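You operate a simulated robot arm through the tools that you are given. There is no shell and no other tool.

Carry out the task below with a simulated robot arm. There is one attempt and no reset: what you move stays moved.

JOB
Read the orange cube's code under the lit magnifier and stand the cube in that compartment.
Fine: park the magnifier and switch its lamp off. Where these are worked on the way, their far stop is far enough and under half their travel is too little: magnifier.
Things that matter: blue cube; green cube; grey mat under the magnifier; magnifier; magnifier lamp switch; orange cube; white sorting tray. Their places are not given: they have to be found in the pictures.

It is judged by the outcome, as a careful person would: the job done as asked, and still so three seconds after it is handed in. It fails if anything else is knocked over, pushed out of place, dropped, spilled or broken.

ROBOT AND FRAMES
A 5-joint arm with a two-finger parallel gripper, fixed in place. Base frame: the origin is at the foot of the arm, x ahead of it, y to its left, z up; the work surface is at about z = 0. Lengths are in mm, angles in degrees, forces in N, time in s.
With the tool pointing down near the work surface it reaches from about 260 to 680 mm from the base axis. Its first joint turns from -66.0 to 66.0 degrees. The tool tilts only in the upright plane through the base axis and itself; it spins freely about its own axis. Payload 2.9 kg.
Tool frame: the origin (TCP) lies between the finger pads and is the grasp point; the fingertips stand 30 mm ahead of it; z points along the fingers, y is the line along which they close. The gripper opens to 110 mm. The fingers are 20 mm wide and 10 mm thick; the gripper's body (48 by 112 mm) begins 55 mm behind the TCP.
Orientation is told as [roll, pitch, yaw] about the base's x, y, z axes, in that order, counted from this pose: with the fingers straight down and closing along the base's y, the tool's x points along the base's -x, its y along +y and its z along -z.

CONTROLS
- The arm moves only by the tool move_arm. Its argument "motion" is a list of rows, each a list of 3 entries, a list of its own where there are three numbers: the shift along the tool's x, y, z in cm, then the turn, a rotation vector about the tool's x, y, z in degrees, then the gripper command, from -1 (shut) to 1 (fully open), values between in proportion. In form: [[[x, y, z], [ax, ay, az], grip], ...]. A call has 1 to 20 rows; each row is the pose to reach, as a shift and turn from the pose commanded when the call began, along the tool's axes at that moment. A row lasts 0.2 s, in which the tool goes at most 50 mm and 8.6 degrees; a call with a longer step from one row to the next is refused whole, and so is a gripper value outside its range. A pose out of reach is approached as far as the arm can. The call stops where the force on the tool passes 90 N (or 10 N more than at its start, if that is more) or the arm is blocked; 0.2 s more then pass. The fingers move at their own pace (about 108 mm/s each) and stop on an object; they squeeze with about 32 N. The grip force told is the motor's: it shows also when the fingers shut on nothing. Time passes only in rows, and 0.2 s behind the last, so rows that repeat a pose let the fingers close. The reply holds the time, the measured pose of the TCP, the force on the tool along the base axes, the opening and the grip force, in the units named above and with some noise, with the torque about the TCP (base axes, N m) and any sound that the robot's microphone picked up, and new pictures: "views" is both (left out), scene, wrist or none.
- Cameras (640 x 400 px; columns grow to the right, rows downward): "scene" is fixed at [43.8, -458.3, 621.3]; the picture's right is [0.70, -0.71, 0.00], its down [-0.32, -0.31, -0.89] and it looks along [0.64, 0.63, -0.45] (base axes); focal length 356 px, centre (320, 200). "wrist" rides on the gripper at [72, 17, -103] in the tool frame; the picture's right is [-0.23, 0.97, 0.00], its down [-0.76, -0.18, -0.62] and it looks along [-0.61, -0.14, 0.78] (tool axes); focal length 222 px, centre (320, 200).
- probe_pixels(camera, pixels): for up to 12 pixels [column, row] of the newest picture of that camera ("zoom" is the newest enlarged one), the place [x, y, z] in the base frame of the surface seen there, good to about 2 mm, but the place of the scene camera against the robot may be out by one fixed shift of up to 12 mm in any direction. No time passes.
- inspect(camera, box): a new picture of the part [left, top, right, bottom] of that camera's present view, enlarged. No time passes.
- job_done(): hands the job in; it is judged then, once.

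Leave the gripper open and the arm clear of the work at the hand-in unless told otherwise.

The tools are called after "Call:" as name(argument=value, ...) on one line, values as JSON. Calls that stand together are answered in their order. move_arm: Moves the arm, as the interface text tells. Its arguments: {"type":"object","properties":{"motion":{"type":"array"},"views":{"type":"string","enum":["both","scene","wrist","none"]}},"required":["motion"]} The other tools are called the same way: probe_pixels (camera, pixels) gives the place of the surface under pixels of a picture; inspect (camera, box) takes an enlarged picture of a part of a camera's view; job_done () hands the job in.

At the start:

```text
time: 0.0
eef_pos: [358.7, 19.7, 406.1]
tool_rot: [0.0, 0.0, 0.0]
ft_force: [1.1, 0.9, -0.1]
moment: [-0.02, 0.01, -0.02]
opening: 110.2
finger_force: 0.1
```

scene: 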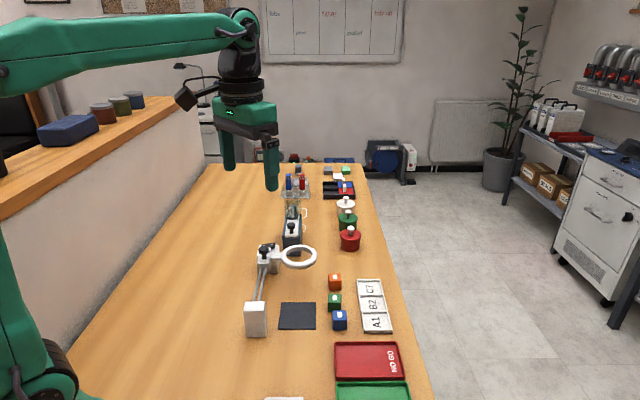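
wrist: 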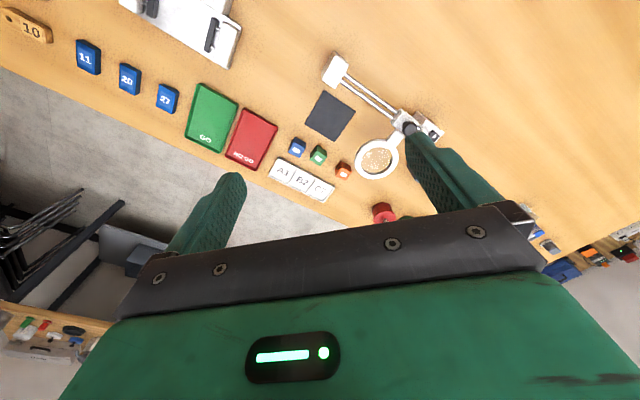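

I see the magnifier on a swing arm around scene pixel (298,257), the grey mat at (297,315), three cubes at (335,282), (335,300), (340,319) and a tray at (373,305). I'll enlarge these areas first.

Call:
inspect(camera="scene", box=[230, 220, 410, 345])

Call:
inspect(camera="wrist", box=[250, 40, 460, 220])

Call:
probe_pixels(camera="wrist", pixels=[[297, 147], [318, 154], [343, 170], [330, 116], [335, 70], [400, 122], [390, 145], [379, 160], [433, 130], [283, 173], [301, 181], [320, 189]])

Call:
probe_pixels(camera="scene", pixels=[[335, 278], [334, 297], [340, 315], [297, 315], [256, 307], [265, 250], [298, 245], [314, 257], [291, 230], [376, 322], [373, 304], [370, 288]])

```text
3.20 times, centred on (320, 282) of scene
```

zoom: 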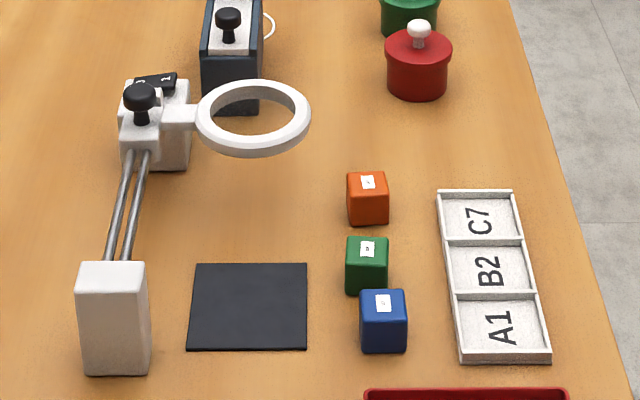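

```text
2.22 times, centred on (355, 130) of wrist
```

zoom: 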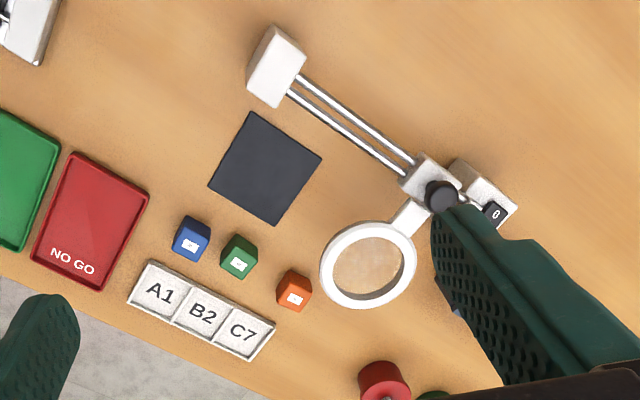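

```text
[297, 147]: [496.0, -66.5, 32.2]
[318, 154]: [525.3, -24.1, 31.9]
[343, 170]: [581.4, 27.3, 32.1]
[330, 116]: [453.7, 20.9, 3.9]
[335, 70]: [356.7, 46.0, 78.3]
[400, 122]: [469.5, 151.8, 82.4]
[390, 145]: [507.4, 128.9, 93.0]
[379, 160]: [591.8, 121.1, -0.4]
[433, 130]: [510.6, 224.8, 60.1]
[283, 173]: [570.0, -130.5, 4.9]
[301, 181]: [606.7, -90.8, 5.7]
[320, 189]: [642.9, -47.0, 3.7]
```

```text
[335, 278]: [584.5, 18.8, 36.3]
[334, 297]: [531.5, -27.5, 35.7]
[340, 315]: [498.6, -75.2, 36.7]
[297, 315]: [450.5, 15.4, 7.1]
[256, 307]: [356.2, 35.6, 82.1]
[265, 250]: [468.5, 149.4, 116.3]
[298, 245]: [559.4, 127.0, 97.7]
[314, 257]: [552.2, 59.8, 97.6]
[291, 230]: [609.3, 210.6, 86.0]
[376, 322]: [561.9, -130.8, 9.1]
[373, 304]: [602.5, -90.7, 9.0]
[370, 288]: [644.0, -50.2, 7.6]
```

The magnifier's carriage (knob at about (469,152)) rides on two rods between an end block at (356,46) and a block with the "0" lamp switch near (510,225). It stands at the far end, off the mat. I'll bring the wrist camera closer, still well above everything, to see the carriage and the switch.

Call:
move_arm(motion=[[[-2.0, 2.2, 1.9], [0, 0, 0], 1], [[-4.0, 4.5, 3.8], [0, 0, 0], 1], [[-6.0, 6.8, 5.7], [0, 0, 0], 1], [[-8.0, 9.0, 7.6], [0, 0, 0], 1], [[-8.0, 9.0, 7.6], [0, 0, 0], 1]])

```text
time: 1.2
eef_pos: [439.2, 108.7, 328.0]
tool_rot: [0.0, 0.0, 0.0]
ft_force: [0.2, 0.8, -0.8]
moment: [-0.01, 0.03, 0.02]
opening: 110.2
finger_force: 0.1
```

scene: 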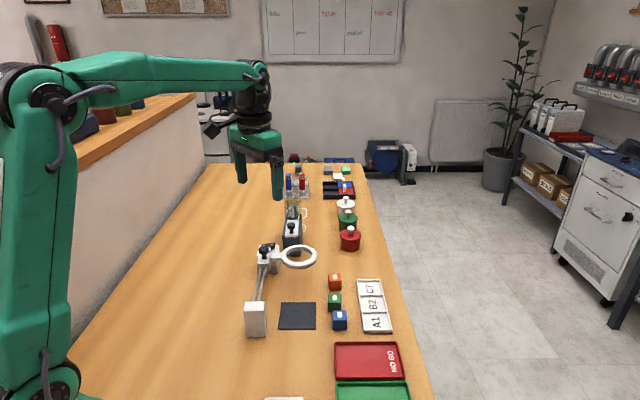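
wrist: 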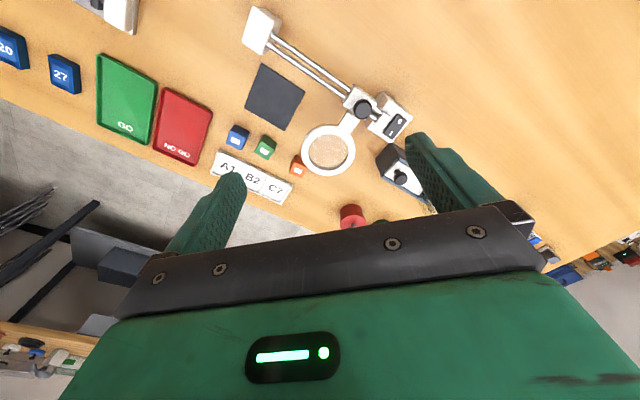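

Now the magnifier and its switch are in clear view. I'll enlarge that area and the cubes.

Call:
inspect(camera="wrist", box=[300, 70, 430, 180])

Call:
probe_pixels(camera="wrist", pixels=[[363, 108], [350, 103], [365, 96], [352, 118], [390, 130], [398, 120], [387, 110], [405, 118], [383, 135], [347, 140], [330, 128], [308, 150]])

Call:
probe_pixels(camera="wrist", pixels=[[262, 20], [245, 45], [300, 58], [320, 78], [310, 78], [275, 95], [263, 67], [303, 90], [247, 108], [284, 131], [298, 163], [330, 175]])

```text
3.64 times, centred on (365, 125) of wrist
```

zoom: 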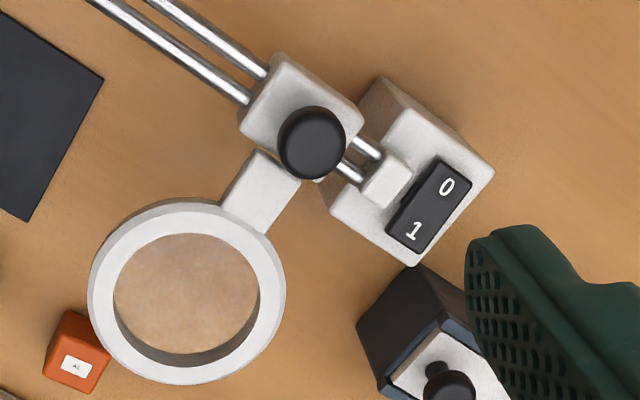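

```text
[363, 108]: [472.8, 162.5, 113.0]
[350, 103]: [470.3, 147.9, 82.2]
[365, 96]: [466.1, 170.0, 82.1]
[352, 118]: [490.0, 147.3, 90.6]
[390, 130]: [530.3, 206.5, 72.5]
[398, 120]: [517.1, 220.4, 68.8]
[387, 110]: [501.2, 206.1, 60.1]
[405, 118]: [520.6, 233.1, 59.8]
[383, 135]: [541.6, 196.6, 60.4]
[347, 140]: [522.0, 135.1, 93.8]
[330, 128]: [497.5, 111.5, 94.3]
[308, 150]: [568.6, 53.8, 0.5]
```

```text
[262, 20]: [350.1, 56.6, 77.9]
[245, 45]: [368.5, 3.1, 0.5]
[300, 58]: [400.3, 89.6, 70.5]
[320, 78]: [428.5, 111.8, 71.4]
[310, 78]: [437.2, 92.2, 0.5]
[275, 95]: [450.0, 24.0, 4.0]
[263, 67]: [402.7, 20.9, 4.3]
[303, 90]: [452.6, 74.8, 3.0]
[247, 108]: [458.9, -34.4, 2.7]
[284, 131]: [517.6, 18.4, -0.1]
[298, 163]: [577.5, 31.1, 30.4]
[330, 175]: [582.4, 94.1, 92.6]
```

The switch is a rocker whose "0" side is pressed (z 68.8), with the "1" side up (72.5), so the lamp is off. Next I'll enlarge the mat, cubes and tray to get angles and corners.

Call:
inspect(camera="wrist", box=[205, 120, 315, 205])

Call:
probe_pixels(camera="zoom", pixels=[[100, 100], [200, 100], [300, 100], [400, 100], [500, 100], [100, 250], [200, 250], [300, 250], [400, 250], [500, 250], [550, 300], [300, 300]])

```text
4.71 times, centred on (260, 162) of wrist
```

zoom: 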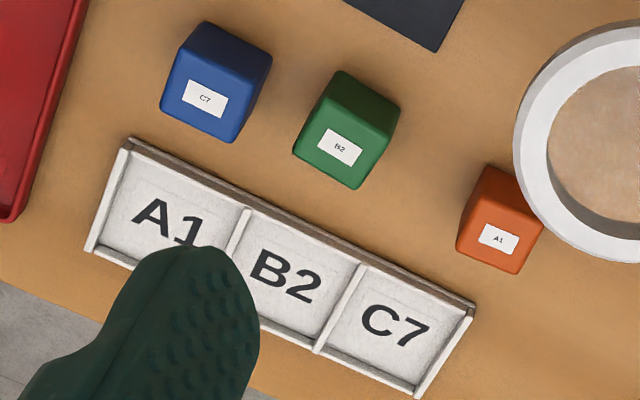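

```text
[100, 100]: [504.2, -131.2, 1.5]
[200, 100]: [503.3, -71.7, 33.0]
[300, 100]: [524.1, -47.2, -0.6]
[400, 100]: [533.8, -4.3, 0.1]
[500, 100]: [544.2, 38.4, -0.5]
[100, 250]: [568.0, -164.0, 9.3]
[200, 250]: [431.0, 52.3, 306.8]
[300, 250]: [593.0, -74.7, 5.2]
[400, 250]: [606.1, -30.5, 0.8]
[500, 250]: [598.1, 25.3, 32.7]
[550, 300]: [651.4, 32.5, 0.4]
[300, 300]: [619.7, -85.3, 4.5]
```

At this zoom the small labels hint at codes (orange "A1"?), but I'll read the code properly under the lit magnifier. First I'll probe the tray corners and the orange cube's corners in this enlarged picture.

Call:
probe_pixels(camera="zoom", pixels=[[131, 147], [89, 246], [468, 310], [420, 392], [248, 212], [364, 266], [320, 347], [462, 246], [518, 268], [538, 232], [480, 206], [498, 239]])

Call:
inspect(camera="wrist", box=[240, 0, 400, 135])

```text
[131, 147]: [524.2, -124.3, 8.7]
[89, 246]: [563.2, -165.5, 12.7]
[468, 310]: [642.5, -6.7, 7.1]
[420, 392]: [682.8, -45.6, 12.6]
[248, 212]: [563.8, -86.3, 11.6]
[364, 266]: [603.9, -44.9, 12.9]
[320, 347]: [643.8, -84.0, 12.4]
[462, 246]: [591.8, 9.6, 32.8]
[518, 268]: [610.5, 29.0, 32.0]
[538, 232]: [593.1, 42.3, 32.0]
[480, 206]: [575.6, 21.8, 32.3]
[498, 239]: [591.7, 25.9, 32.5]
```

```text
2.96 times, centred on (320, 68) of wrist
```

zoom: 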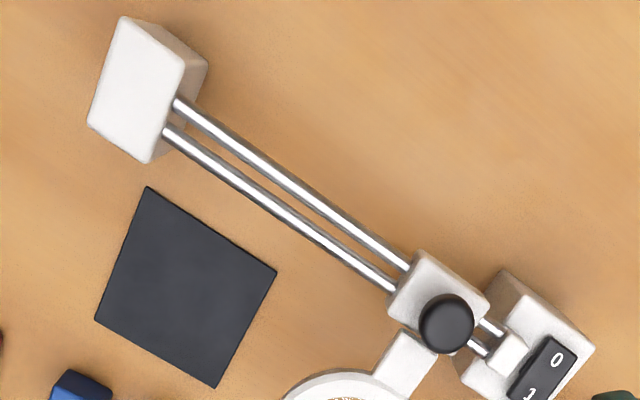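

Now I'll probe the rods, end block, mat corners, carriage and lens arm in this newest enlarged picture.

Call:
probe_pixels(camera="zoom", pixels=[[230, 138], [390, 252], [230, 177], [375, 277], [124, 24], [180, 64], [150, 156], [93, 124], [149, 191], [272, 270], [215, 382], [100, 318]])

Call:
probe_pixels(camera="zoom", pixels=[[446, 318], [425, 258], [483, 298], [395, 308], [400, 340], [375, 380], [510, 352], [548, 352], [532, 390], [448, 298], [468, 320], [424, 318]])

```text
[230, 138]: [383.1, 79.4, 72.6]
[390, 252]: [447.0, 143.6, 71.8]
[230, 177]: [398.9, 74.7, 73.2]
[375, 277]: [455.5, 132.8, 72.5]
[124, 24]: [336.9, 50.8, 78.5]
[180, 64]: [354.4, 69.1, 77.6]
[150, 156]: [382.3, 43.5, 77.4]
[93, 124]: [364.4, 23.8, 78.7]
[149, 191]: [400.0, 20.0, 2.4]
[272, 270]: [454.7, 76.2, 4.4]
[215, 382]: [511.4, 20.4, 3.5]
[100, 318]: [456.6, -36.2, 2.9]
```

```text
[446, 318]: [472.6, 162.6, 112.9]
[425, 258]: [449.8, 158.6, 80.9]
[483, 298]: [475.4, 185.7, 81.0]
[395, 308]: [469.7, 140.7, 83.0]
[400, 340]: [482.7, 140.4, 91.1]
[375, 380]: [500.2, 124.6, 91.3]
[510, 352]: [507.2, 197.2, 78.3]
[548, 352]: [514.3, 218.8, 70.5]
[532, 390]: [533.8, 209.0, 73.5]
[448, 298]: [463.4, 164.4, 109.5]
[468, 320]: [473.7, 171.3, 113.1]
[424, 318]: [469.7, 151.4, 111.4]
```

The rail, mat and tray all lie at about 45°. The mat centre is about (456,20), the lens centre about (531,102,93), the knob about (472,162,113) and the orange cube about (593,26) with its top at z 32. I'll fly above the orange cube at z 200 and turn about 43° for a close look.

Call:
move_arm(motion=[[[-2.55, -1.38, 2.13], [0, 0, 7.2], 1], [[-5.1, -2.77, 4.27], [0, 0, 14.4], 1], [[-7.65, -4.15, 6.4], [0, 0, 21.6], 1], [[-10.2, -5.53, 8.53], [0, 0, 28.8], 1], [[-12.75, -6.92, 10.67], [0, 0, 36], 1], [[-15.3, -8.3, 12.8], [0, 0, 43], 1], [[-15.3, -8.3, 12.8], [0, 0, 43], 1]])

```text
time: 2.8
eef_pos: [590.9, 25.9, 202.8]
tool_rot: [0.0, 0.0, -43.2]
ft_force: [0.2, 0.9, 0.1]
moment: [-0.03, 0.0, 0.01]
opening: 110.1
finger_force: 0.1
```

scene: 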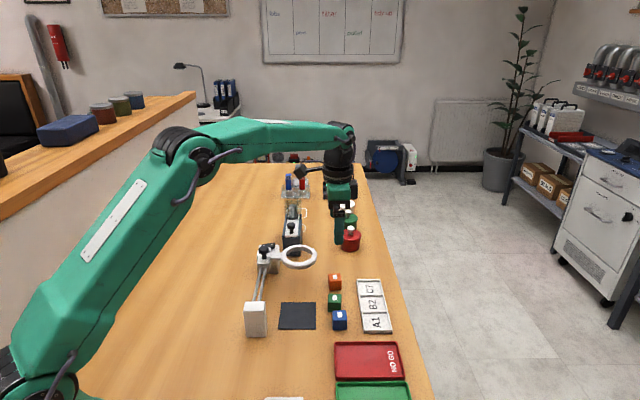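
wrist: 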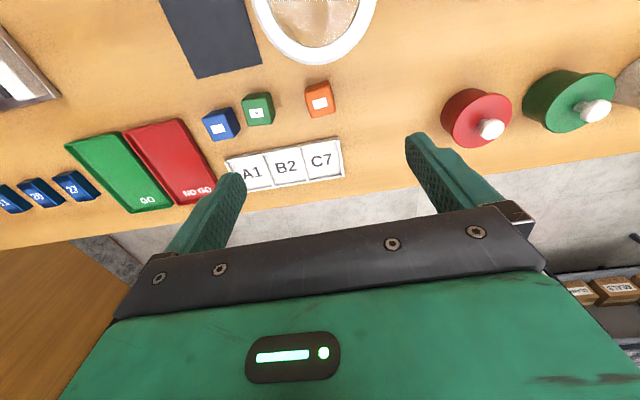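

The orange cube is at wrist pixel (319,98), between the fingers. I'll enlarge it and probe its top corners, and the red jar's near edge for clearance.

Call:
inspect(camera="wrist", box=[270, 60, 370, 125])

Call:
probe_pixels(camera="wrist", pixels=[[490, 129], [445, 115], [480, 95], [370, 30], [280, 50], [319, 103], [258, 112]])

```text
6.15 times, centred on (320, 92) of wrist
```

zoom: 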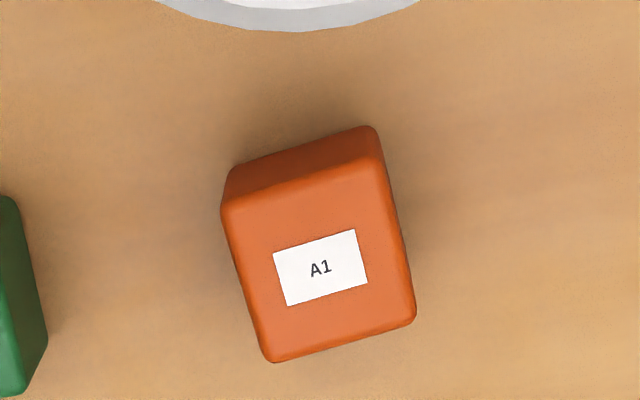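

```text
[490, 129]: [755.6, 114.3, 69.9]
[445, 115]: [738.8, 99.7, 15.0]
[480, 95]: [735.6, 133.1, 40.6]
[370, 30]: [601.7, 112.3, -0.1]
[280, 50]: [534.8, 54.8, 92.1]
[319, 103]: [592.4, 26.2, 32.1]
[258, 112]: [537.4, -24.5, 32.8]
```

Call:
probe_pixels(camera="zoom", pixels=[[234, 215], [372, 165], [405, 315], [272, 353], [320, 267], [303, 185], [340, 342], [250, 285], [390, 240]])

```text
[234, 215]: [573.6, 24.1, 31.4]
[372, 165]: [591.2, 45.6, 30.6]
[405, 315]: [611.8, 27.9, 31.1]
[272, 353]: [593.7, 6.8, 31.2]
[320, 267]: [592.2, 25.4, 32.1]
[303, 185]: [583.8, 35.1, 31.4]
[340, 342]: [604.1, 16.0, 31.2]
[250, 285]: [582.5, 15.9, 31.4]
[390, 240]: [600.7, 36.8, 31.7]
```

The cube's edges run at about 50° and -40°, centred on (592.6, 26.1), top at z ≈ 31.5. The green cube lies about 75 mm away along the closing line, so I'll narrow the fingers to about 60 mm, turn 3° and come down to z ≈ 85 to check the alignment.

Call:
move_arm(motion=[[[-0.1, 0.07, 0], [0, 0, -3.0], 0.09], [[-0.1, 0.07, 3], [0, 0, -3.0], 0.09], [[-0.1, 0.07, 6], [0, 0, -3.0], 0.09], [[-0.1, 0.07, 9], [0, 0, -3.0], 0.09], [[-0.1, 0.07, 11.7], [0, 0, -3.0], 0.09], [[-0.1, 0.07, 11.7], [0, 0, -3.0], 0.09]])

```text
time: 4.2
eef_pos: [593.3, 27.0, 84.7]
tool_rot: [0.0, 0.1, -40.0]
ft_force: [0.0, -0.8, 0.1]
moment: [-0.02, 0.01, 0.07]
opening: 60.1
finger_force: 0.0
```

scene: 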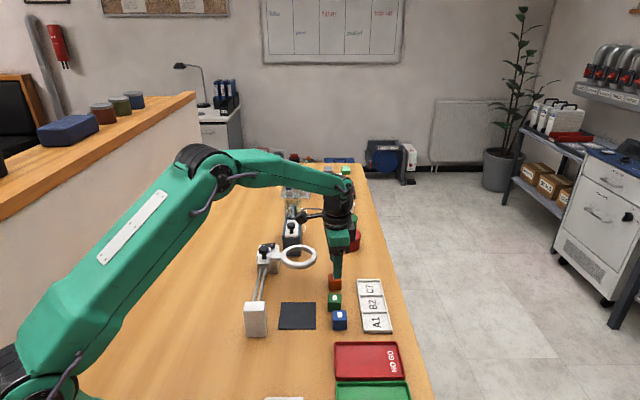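
wrist: 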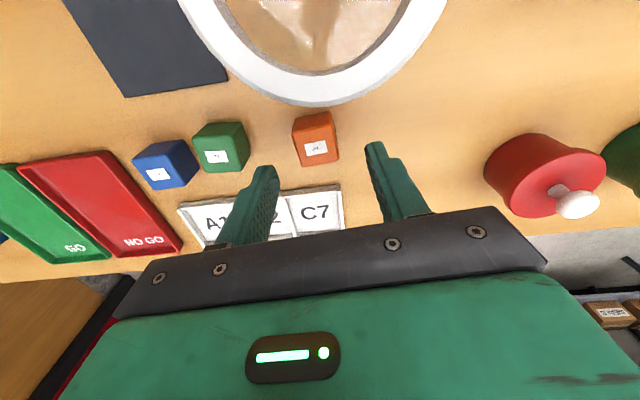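

The fingers straddle the orange cube squarely. I'll go down to z ≈ 38, with the tips at 8 mm, and close.

Call:
move_arm(motion=[[[0, 0, 2.5], [0, 0, 0], 0.09], [[0, 0, 4.6], [0, 0, 0], 0.09], [[0, 0, 4.6], [0, 0, 0], 0.09], [[0, 0, 4.6], [0, 0, 0], -1], [[0, 0, 4.6], [0, 0, 0], -1], [[0, 0, 4.6], [0, 0, 0], -1]])

```text
time: 5.6
eef_pos: [593.8, 26.8, 36.5]
tool_rot: [0.1, -0.1, -40.0]
ft_force: [1.2, -0.4, -0.5]
moment: [0.0, 0.02, 0.04]
opening: 30.4
finger_force: 31.8
```

scene: 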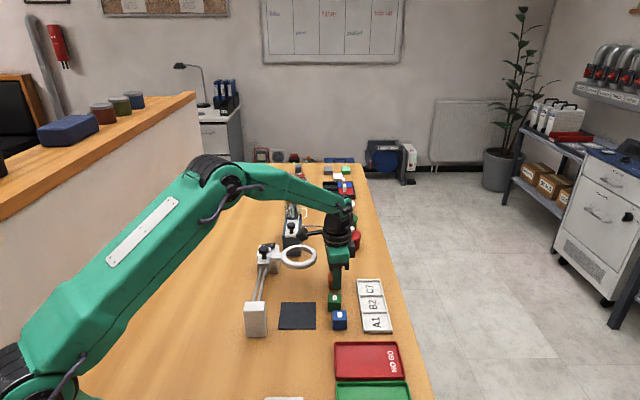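
wrist: 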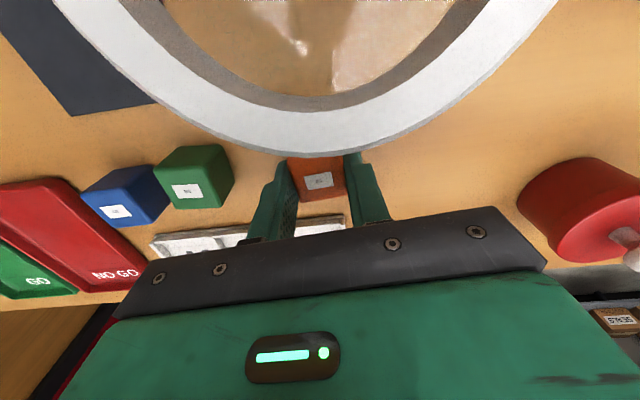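

The cube is gripped (opening 30.4 mm). I'll lift it straight up by about 104 mm, carry it over to above the mat centre and turn it 5° so it squares with the rail.

Call:
move_arm(motion=[[[0, 0, -2.5], [0, 0, 0], -1], [[0, 0, -6.0], [0, 0, 0], -1], [[0, 0, -10.4], [0, 0, 0], -1], [[2.06, -1.87, -10.4], [0, 0, 1], -1], [[5.15, -4.67, -10.4], [0, 0, 2.5], -1], [[8.23, -7.46, -10.4], [0, 0, 4], -1], [[10.29, -9.33, -10.4], [0, 0, 5], -1], [[10.29, -9.33, -10.4], [0, 0, 5], -1]])

```text
time: 7.4
eef_pos: [453.9, 17.4, 145.8]
tool_rot: [-0.1, 0.0, -45.1]
ft_force: [0.1, 0.5, -0.5]
moment: [0.0, 0.04, -0.01]
opening: 30.4
finger_force: 31.7
```

scene: 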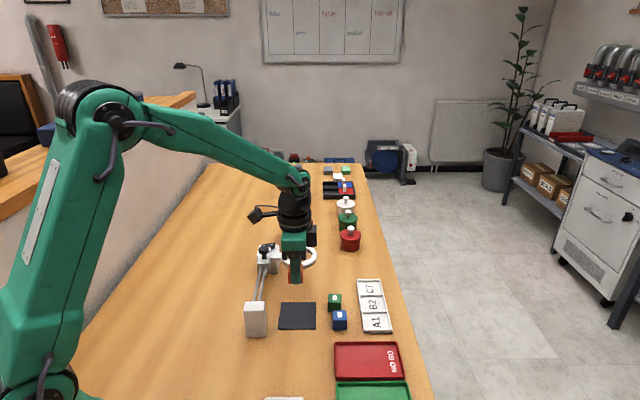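
wrist: 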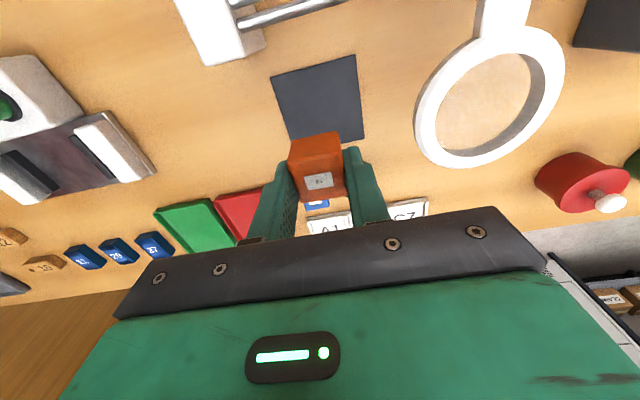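

The cube is above the mat. The measured pose is slightly off from what I commanded, so I'll hold still for a moment to see whether it settles.

Call:
move_arm(motion=[[[0, 0, 0], [0, 0, 0], -1], [[0, 0, 0], [0, 0, 0], -1]], views="none")

Call:
move_arm(motion=[[[0, 0, 0], [0, 0, 0], -1]], views="wrist")

```text
time: 8.0
eef_pos: [454.2, 18.0, 145.5]
tool_rot: [0.2, 0.0, -45.0]
ft_force: [0.6, -0.8, -0.3]
moment: [-0.01, -0.01, 0.01]
opening: 30.7
finger_force: 32.2
```

```text
time: 8.4
eef_pos: [454.5, 18.0, 145.1]
tool_rot: [0.0, -0.1, -45.0]
ft_force: [0.4, 0.6, -0.1]
moment: [-0.01, 0.0, -0.01]
opening: 30.7
finger_force: 31.9
```

wrist: 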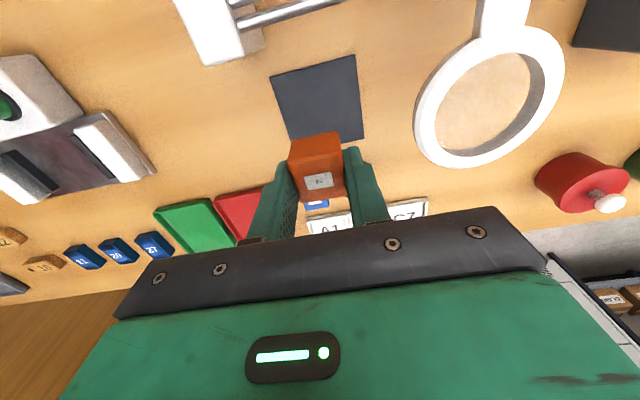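

It is steady at (454.3, 18, 145.3). I'll correct by about 3.5 mm in y and go down to z ≈ 60, then check again.

Call:
move_arm(motion=[[[0.23, 0.26, 2.0], [0, 0, 0], -1], [[0.23, 0.26, 5.0], [0, 0, 0], -1], [[0.23, 0.26, 7.5], [0, 0, 0], -1], [[0.23, 0.26, 8.5], [0, 0, 0], -1], [[0.23, 0.26, 8.5], [0, 0, 0], -1]], views="both")

```text
time: 9.6
eef_pos: [453.4, 23.1, 57.9]
tool_rot: [-0.1, 0.0, -45.0]
ft_force: [0.6, 0.1, -0.5]
moment: [-0.03, 0.01, -0.02]
opening: 30.5
finger_force: 32.4
```

scene: 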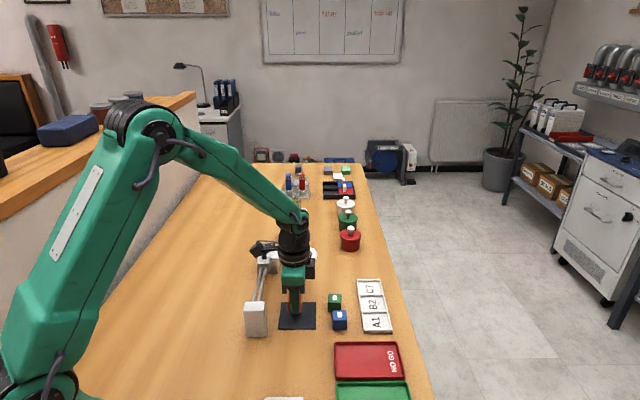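
wrist: 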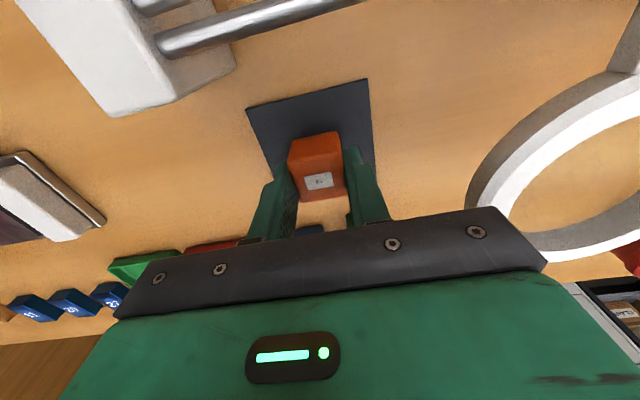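

The cube is about 18 mm above the mat and aligned with the path of the lens. I'll lower it gently the rest of the way.

Call:
move_arm(motion=[[[0, 0, 0.8], [0, 0, 0], -1], [[0, 0, 1.4], [0, 0, 0], -1], [[0, 0, 1.65], [0, 0, 0], -1], [[0, 0, 1.65], [0, 0, 0], -1]], views="wrist")

```text
time: 10.6
eef_pos: [455.0, 23.1, 43.1]
tool_rot: [0.0, -0.1, -45.0]
ft_force: [0.0, 0.0, -0.7]
moment: [-0.02, 0.0, 0.02]
opening: 30.6
finger_force: 32.1
```

wrist: 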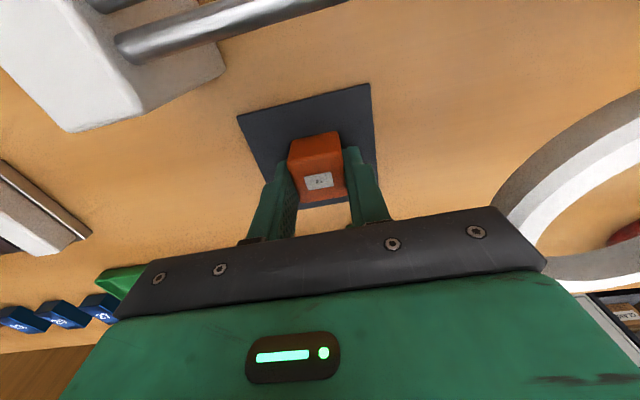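

No contact yet at z 43. I'll go down in small steps until a force shows.

Call:
move_arm(motion=[[[0, 0, 0.1], [0, 0, 0], -1], [[0, 0, 0.2], [0, 0, 0], -1], [[0, 0, 0.25], [0, 0, 0], -1], [[0, 0, 0.25], [0, 0, 0], -1]], views="none")

```text
time: 11.6
eef_pos: [456.3, 23.2, 39.8]
tool_rot: [0.1, -0.1, -45.0]
ft_force: [-1.2, -2.1, 14.8]
moment: [-0.07, 0.12, -0.02]
opening: 30.4
finger_force: 32.6
```

There is a firm 15 N contact, so the cube stands on the mat. I'll open the fingers to about 60 mm and rise straight up.

Call:
move_arm(motion=[[[0, 0, 0.2], [0, 0, 0], -1], [[0, 0, 0.2], [0, 0, 0], 0.09], [[0, 0, 0.2], [0, 0, 0], 0.09], [[0, 0, 0.1], [0, 0, 0], 0.09], [[0, 0, -2], [0, 0, 0], 0.09], [[0, 0, -6], [0, 0, 0], 0.09], [[0, 0, -10.5], [0, 0, 0], 0.09], [[0, 0, -14], [0, 0, 0], 0.09], [[0, 0, -14], [0, 0, 0], 0.09]])

```text
time: 13.6
eef_pos: [453.4, 22.3, 178.2]
tool_rot: [-0.1, -0.1, -44.9]
ft_force: [0.5, 0.9, 0.3]
moment: [-0.01, -0.02, 0.04]
opening: 60.1
finger_force: 0.1
```

scene: 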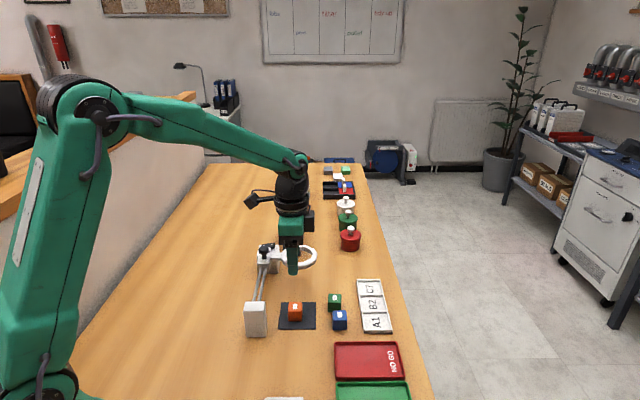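
wrist: 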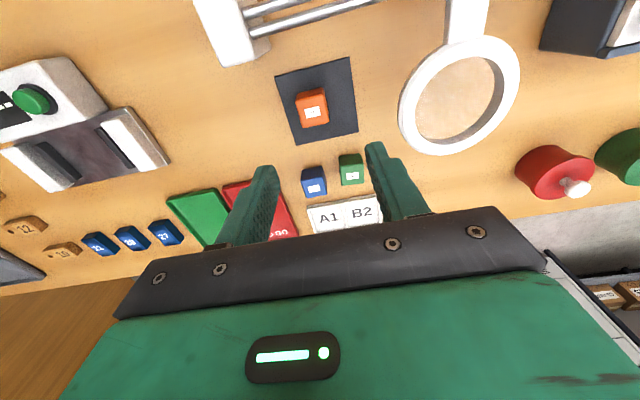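

The cube stands on the mat (scene (295,310)). Next I'll move above the magnifier knob at about (472,162), staying at z 178, with the finger closing line along the rail.

Call:
move_arm(motion=[[[2.14, 2.81, 0], [0, 0, 0], 0.09], [[4.28, 5.62, 0], [0, 0, 0], 0.09], [[6.42, 8.43, 0], [0, 0, 0], 0.09], [[8.56, 11.24, 0], [0, 0, 0], 0.09], [[8.56, 11.24, 0], [0, 0, 0], 0.09]])

```text
time: 14.8
eef_pos: [476.8, 163.0, 178.6]
tool_rot: [0.0, 0.0, -45.0]
ft_force: [-0.6, -0.3, -0.3]
moment: [0.0, -0.01, 0.01]
opening: 59.7
finger_force: 0.0
```

scene: 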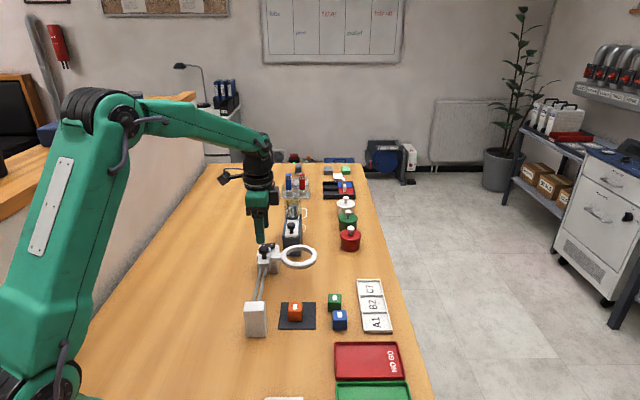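
wrist: 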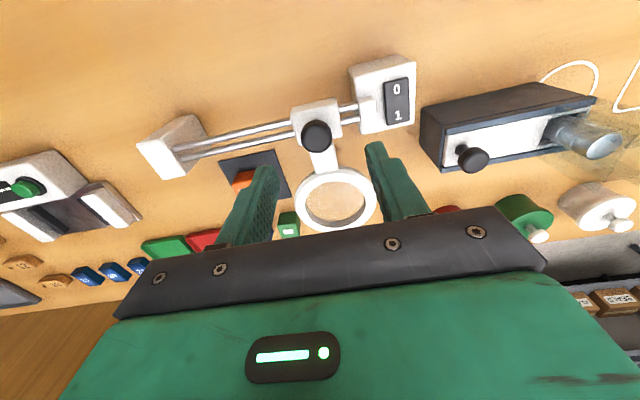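

Knob at wrist pixel (317,135), switch at (397,102). I'll enlarge and probe both.

Call:
inspect(camera="wrist", box=[280, 50, 440, 150])

Call:
probe_pixels(camera="wrist", pixels=[[317, 135], [303, 136], [330, 135], [316, 124], [318, 150], [397, 89], [397, 115], [387, 100], [408, 100], [375, 110], [430, 115], [472, 158]])

```text
4.00 times, centred on (360, 100) of wrist
```

zoom: 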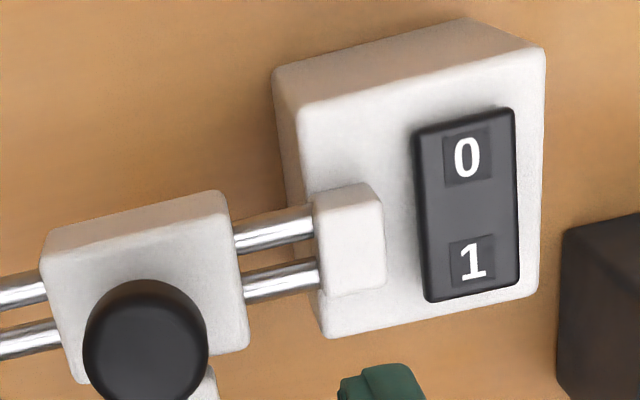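

```text
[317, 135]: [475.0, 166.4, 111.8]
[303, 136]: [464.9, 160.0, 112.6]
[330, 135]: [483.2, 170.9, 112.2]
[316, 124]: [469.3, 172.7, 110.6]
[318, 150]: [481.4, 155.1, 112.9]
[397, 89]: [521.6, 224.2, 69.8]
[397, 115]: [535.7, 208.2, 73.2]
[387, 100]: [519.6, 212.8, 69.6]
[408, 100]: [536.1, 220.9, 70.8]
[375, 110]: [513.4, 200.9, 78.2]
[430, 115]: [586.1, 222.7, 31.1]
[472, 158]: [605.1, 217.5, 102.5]
```

The knob centre is about (473.7,164), 22 mm across, top at z 112.5. I'll correct by 3 mm, go down so the fingertips sit at z ≈ 97 (above the lens arm at 94), and close loosely around the knob to about 26 mm.

Call:
move_arm(motion=[[[0.28, -0.18, 1.0], [0, 0, 0], 0.09], [[0.28, -0.18, 3.0], [0, 0, 0], 0.09], [[0.28, -0.18, 5.0], [0, 0, 0], 0.09], [[0.28, -0.18, 5.0], [0, 0, 0], 0.09]])

```text
time: 15.8
eef_pos: [470.2, 164.2, 131.8]
tool_rot: [0.0, 0.0, -45.0]
ft_force: [0.4, 1.0, 0.0]
moment: [0.02, 0.0, 0.0]
opening: 60.2
finger_force: 0.1
```

scene: 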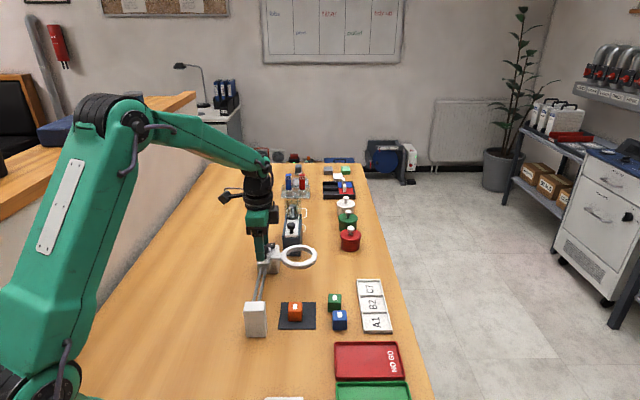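
wrist: 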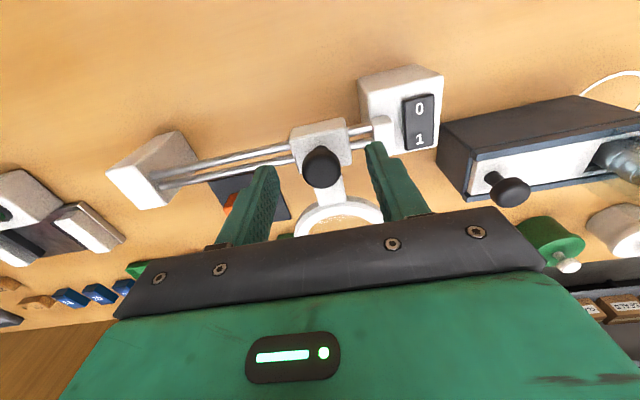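

Call:
inspect(camera="wrist", box=[250, 110, 410, 210])

Call:
probe_pixels(camera="wrist", pixels=[[305, 166], [338, 164], [321, 152], [323, 180], [321, 166], [345, 200], [300, 140], [345, 135]])

```text
4.00 times, centred on (330, 160) of wrist
```

zoom: 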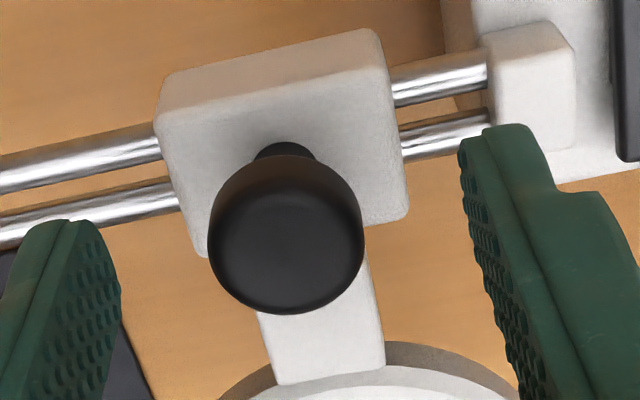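

```text
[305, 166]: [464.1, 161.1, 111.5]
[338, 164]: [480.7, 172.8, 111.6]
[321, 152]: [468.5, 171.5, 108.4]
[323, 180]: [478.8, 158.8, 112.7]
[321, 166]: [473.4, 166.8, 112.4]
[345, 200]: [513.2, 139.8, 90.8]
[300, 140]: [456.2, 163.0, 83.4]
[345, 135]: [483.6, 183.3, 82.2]
```

The knob is about 3 mm further along the rail than the TCP. I'll shift, drop another 5 mm, and close to a loose cage.

Call:
move_arm(motion=[[[0, 0.3, 0.2], [0, 0, 0], 0.09], [[0, 0.3, 0.5], [0, 0, 0], 0.09], [[0, 0.3, 0.5], [0, 0, 0], -0.2], [[0, 0.3, 0.5], [0, 0, 0], -0.53], [[0, 0.3, 0.5], [0, 0, 0], -0.53], [[0, 0.3, 0.5], [0, 0, 0], -0.53]], views="wrist")

```text
time: 17.2
eef_pos: [473.7, 166.5, 124.5]
tool_rot: [-0.1, -0.1, -45.0]
ft_force: [-3.6, -4.1, 0.3]
moment: [-0.1, 0.12, 0.01]
opening: 28.6
finger_force: 2.9
```

wrist: 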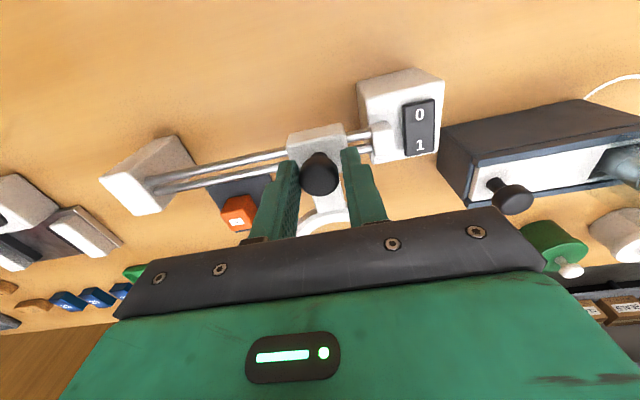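

The knob is caged, with a light touch of about 5 N. I'll slide it along the rail toward the mat (tool −y), first 4.5 cm slowly, then check.

Call:
move_arm(motion=[[[0, -0.5, -0.1], [0, 0, 0], -0.53], [[0, -1.2, -0.2], [0, 0, 0], -0.53], [[0, -2.0, -0.2], [0, 0, 0], -0.53], [[0, -2.9, -0.2], [0, 0, 0], -0.53], [[0, -3.7, -0.2], [0, 0, 0], -0.53], [[0, -4.5, -0.2], [0, 0, 0], -0.53], [[0, -4.5, -0.2], [0, 0, 0], -0.53]])

```text
time: 18.8
eef_pos: [440.7, 133.4, 126.4]
tool_rot: [0.0, 0.0, -45.0]
ft_force: [1.6, 1.4, 0.2]
moment: [0.0, -0.01, 0.04]
opening: 26.0
finger_force: 0.1
```

scene: 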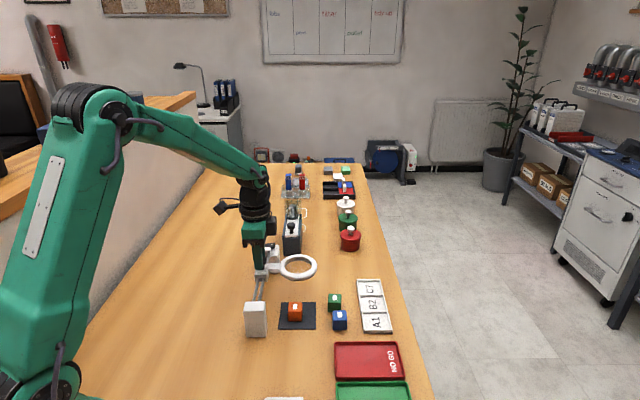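
wrist: 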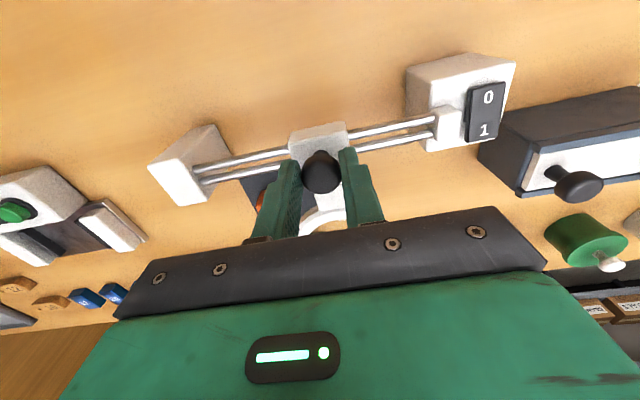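

The magnifier slides smoothly, about 46 mm so far. I'll continue another 5 cm.

Call:
move_arm(motion=[[[0, -0.8, 0], [0, 0, 0], -0.53], [[0, -1.7, 0], [0, 0, 0], -0.53], [[0, -2.6, 0], [0, 0, 0], -0.53], [[0, -3.5, 0], [0, 0, 0], -0.53], [[0, -4.3, 0], [0, 0, 0], -0.53], [[0, -5.0, 0], [0, 0, 0], -0.53], [[0, -5.0, 0], [0, 0, 0], -0.53]])

```text
time: 20.4
eef_pos: [406.5, 100.0, 124.9]
tool_rot: [0.0, 0.0, -44.9]
ft_force: [0.1, -0.1, 0.0]
moment: [0.03, -0.01, 0.0]
opening: 26.1
finger_force: 0.6
```

scene: 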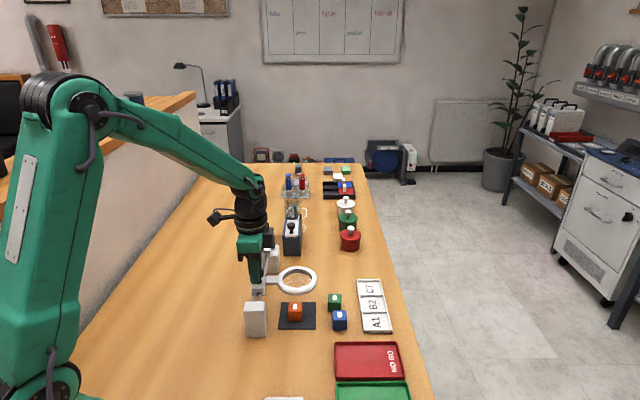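
wrist: 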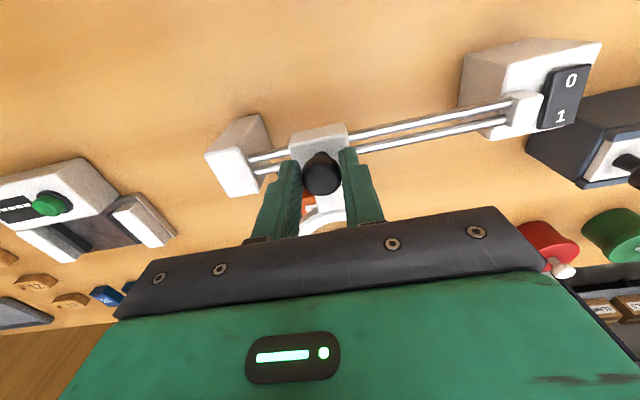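

About 95 mm of travel so far, so the lens needs about 16–18 mm more to be over the cube. I'll continue slowly.

Call:
move_arm(motion=[[[0, -0.5, 0], [0, 0, 0], -0.53], [[0, -1.0, 0], [0, 0, 0], -0.53], [[0, -1.4, 0], [0, 0, 0], -0.53], [[0, -1.7, 0], [0, 0, 0], -0.53], [[0, -1.7, 0], [0, 0, 0], -0.53]])

```text
time: 21.6
eef_pos: [392.9, 87.9, 126.2]
tool_rot: [0.0, 0.0, -45.0]
ft_force: [-1.0, -0.4, -0.9]
moment: [0.01, 0.05, -0.02]
opening: 26.1
finger_force: 0.3
```

scene: 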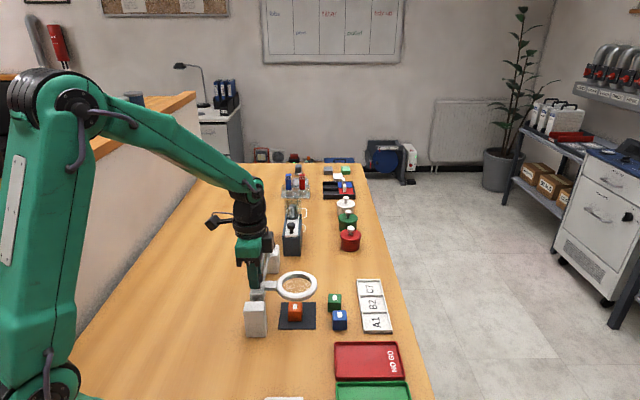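
wrist: 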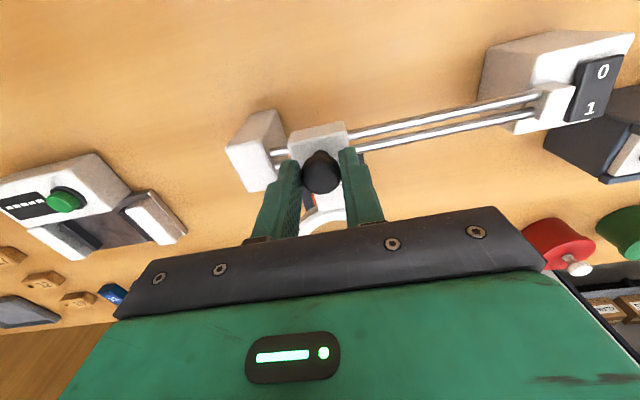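

Now along-rail ≈ 340. I'll probe the ring and the cube in the scene picture to see how the lens stands over the cube.

Call:
inspect(camera="scene", box=[240, 250, 352, 320])

Call:
probe_pixels(camera="scene", pixels=[[279, 285], [315, 286], [298, 273], [297, 297], [294, 307]])

```text
5.71 times, centred on (296, 285) of scene
```

zoom: 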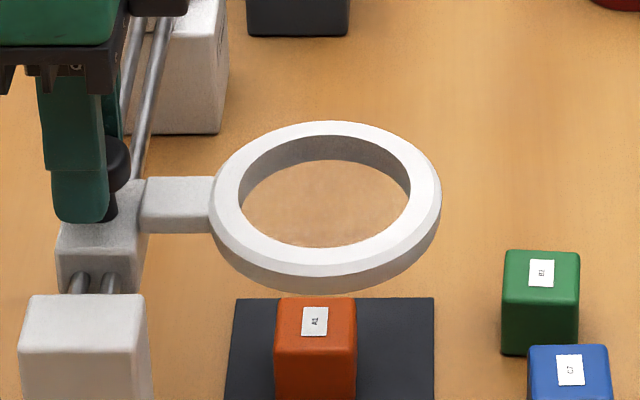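

```text
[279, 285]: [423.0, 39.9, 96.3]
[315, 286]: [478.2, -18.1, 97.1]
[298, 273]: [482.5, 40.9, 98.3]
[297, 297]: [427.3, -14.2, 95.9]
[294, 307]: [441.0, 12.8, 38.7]
```

Call:
probe_pixels(camera="zoom", pixels=[[284, 302], [350, 302], [352, 345], [282, 345], [316, 322], [218, 210], [432, 215], [322, 127], [326, 268]])

```text
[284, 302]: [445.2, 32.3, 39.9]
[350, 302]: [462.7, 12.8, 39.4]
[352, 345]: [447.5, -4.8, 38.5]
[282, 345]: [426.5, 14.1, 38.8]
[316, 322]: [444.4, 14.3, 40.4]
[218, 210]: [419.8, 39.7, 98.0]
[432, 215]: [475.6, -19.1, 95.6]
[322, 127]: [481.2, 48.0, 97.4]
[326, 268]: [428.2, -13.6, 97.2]
```

In the same frame the lens centre is still about 9 mm short of the cube along the rail. I'll slide another 9 mm.

Call:
move_arm(motion=[[[0, -0.4, 0], [0, 0, 0], -0.53], [[0, -0.8, 0], [0, 0, 0], -0.53], [[0, -0.9, 0], [0, 0, 0], -0.53], [[0, -0.9, 0], [0, 0, 0], -0.53]], views="scene")

Call:
inspect(camera="scene", box=[240, 255, 352, 325])

```text
time: 22.6
eef_pos: [388.2, 81.0, 127.1]
tool_rot: [0.1, -0.1, -45.0]
ft_force: [4.8, 12.2, 1.4]
moment: [0.37, -0.15, 0.1]
opening: 32.2
finger_force: 6.0
```

scene: 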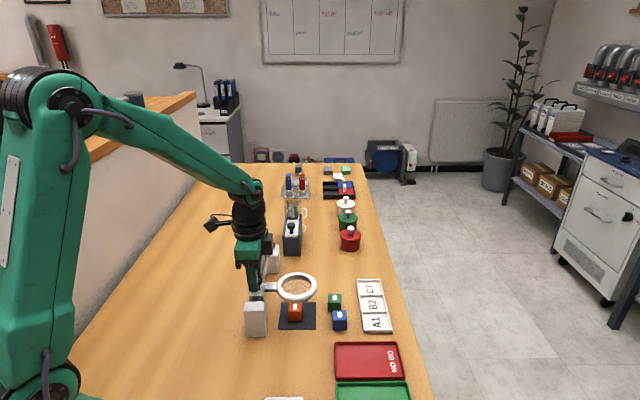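

```text
5.71 times, centred on (296, 290) of scene
```

zoom: 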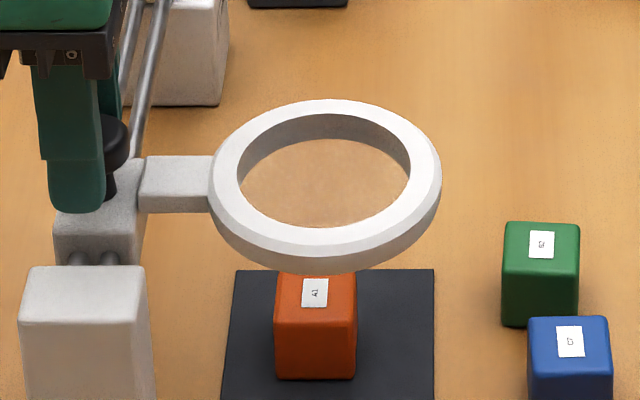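

A 13 N push and fingers spread to 32 mm show the far stop has been reached. I'll ease back slightly, open, and rise clear.

Call:
move_arm(motion=[[[0, 0.2, 0], [0, 0, 0], -0.4], [[0, 0.2, 0], [0, 0, 0], 0.0], [[0, 0.2, 0], [0, 0, 0], 0.09], [[0, 0.2, -2], [0, 0, 0], 0.09], [[0, 0.2, -6], [0, 0, 0], 0.09], [[0, 0.2, -6], [0, 0, 0], 0.09]])

```text
time: 24.0
eef_pos: [388.6, 82.2, 185.9]
tool_rot: [0.0, 0.0, -45.0]
ft_force: [-0.2, -0.1, 0.2]
moment: [0.01, -0.01, 0.01]
opening: 59.8
finger_force: 0.2
```

scene: 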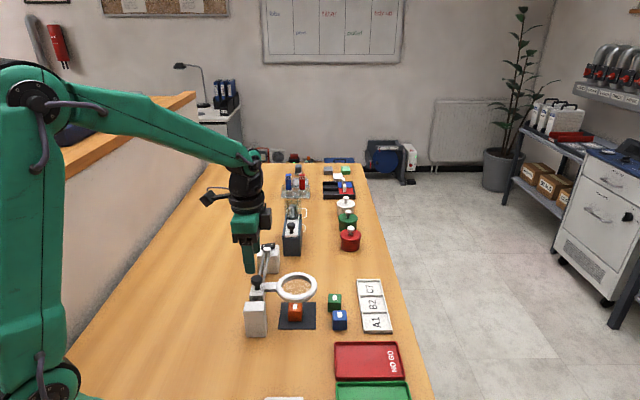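
wrist: 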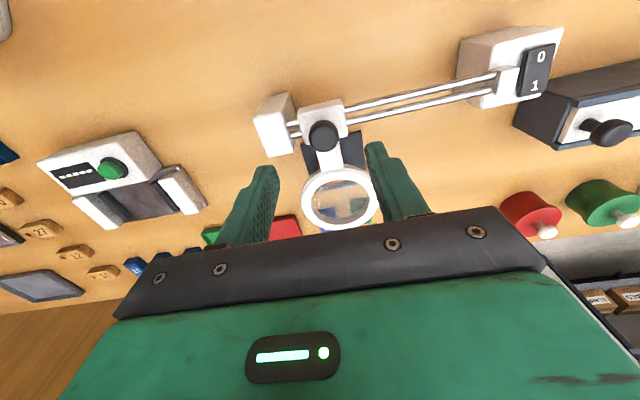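

The magnifier now stands over the cube. Next is the lamp switch: its "1" end is near (536.5,207.2,73). I'll go above it with the fingers shut.

Call:
move_arm(motion=[[[-0.32, 3.86, 0], [0, 0, 0], -1], [[-0.65, 7.7, 0], [0, 0, 0], -1], [[-0.97, 11.6, 0], [0, 0, 0], -1], [[-1.3, 15.4, 1.0], [0, 0, 0], -1], [[-1.62, 19.3, 3.0], [0, 0, 0], -1], [[-1.62, 19.3, 3.0], [0, 0, 0], -1]])

```text
time: 25.4
eef_pos: [537.5, 207.8, 156.3]
tool_rot: [0.0, 0.1, -45.0]
ft_force: [0.6, -0.5, -0.3]
moment: [-0.01, 0.01, 0.02]
opening: 0.0
finger_force: 32.8
```

scene: 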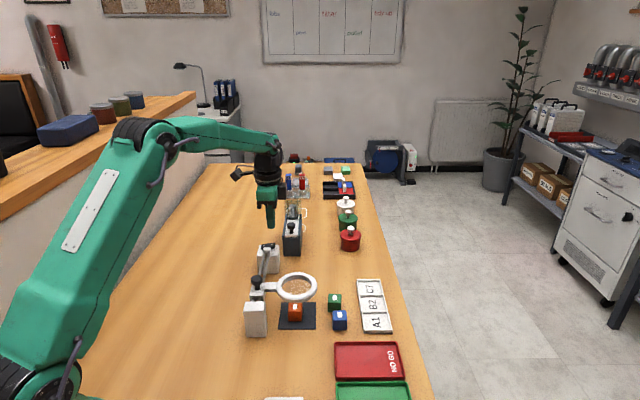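
wrist: 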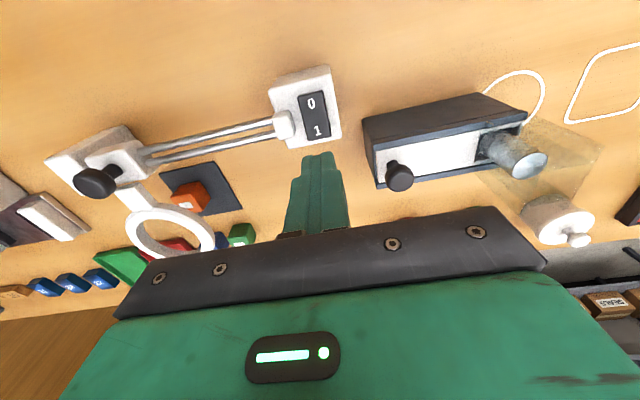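

Call:
inspect(camera="wrist", box=[260, 60, 372, 170])

Call:
probe_pixels(camera="wrist", pixels=[[317, 131], [312, 104], [306, 131], [327, 126], [318, 137], [310, 95], [292, 124], [335, 145]])

```text
3.64 times, centred on (316, 115) of wrist
```

zoom: 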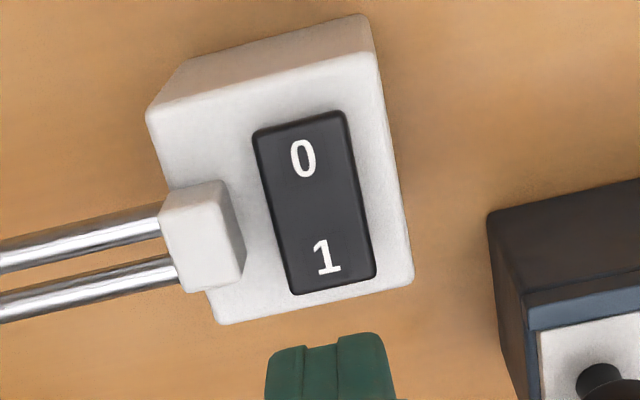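

```text
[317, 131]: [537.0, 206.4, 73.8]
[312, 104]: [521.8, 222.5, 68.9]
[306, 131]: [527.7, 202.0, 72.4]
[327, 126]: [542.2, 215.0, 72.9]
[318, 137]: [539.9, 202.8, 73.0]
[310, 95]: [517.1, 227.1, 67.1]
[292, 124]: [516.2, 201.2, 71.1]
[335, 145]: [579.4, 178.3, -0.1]
```

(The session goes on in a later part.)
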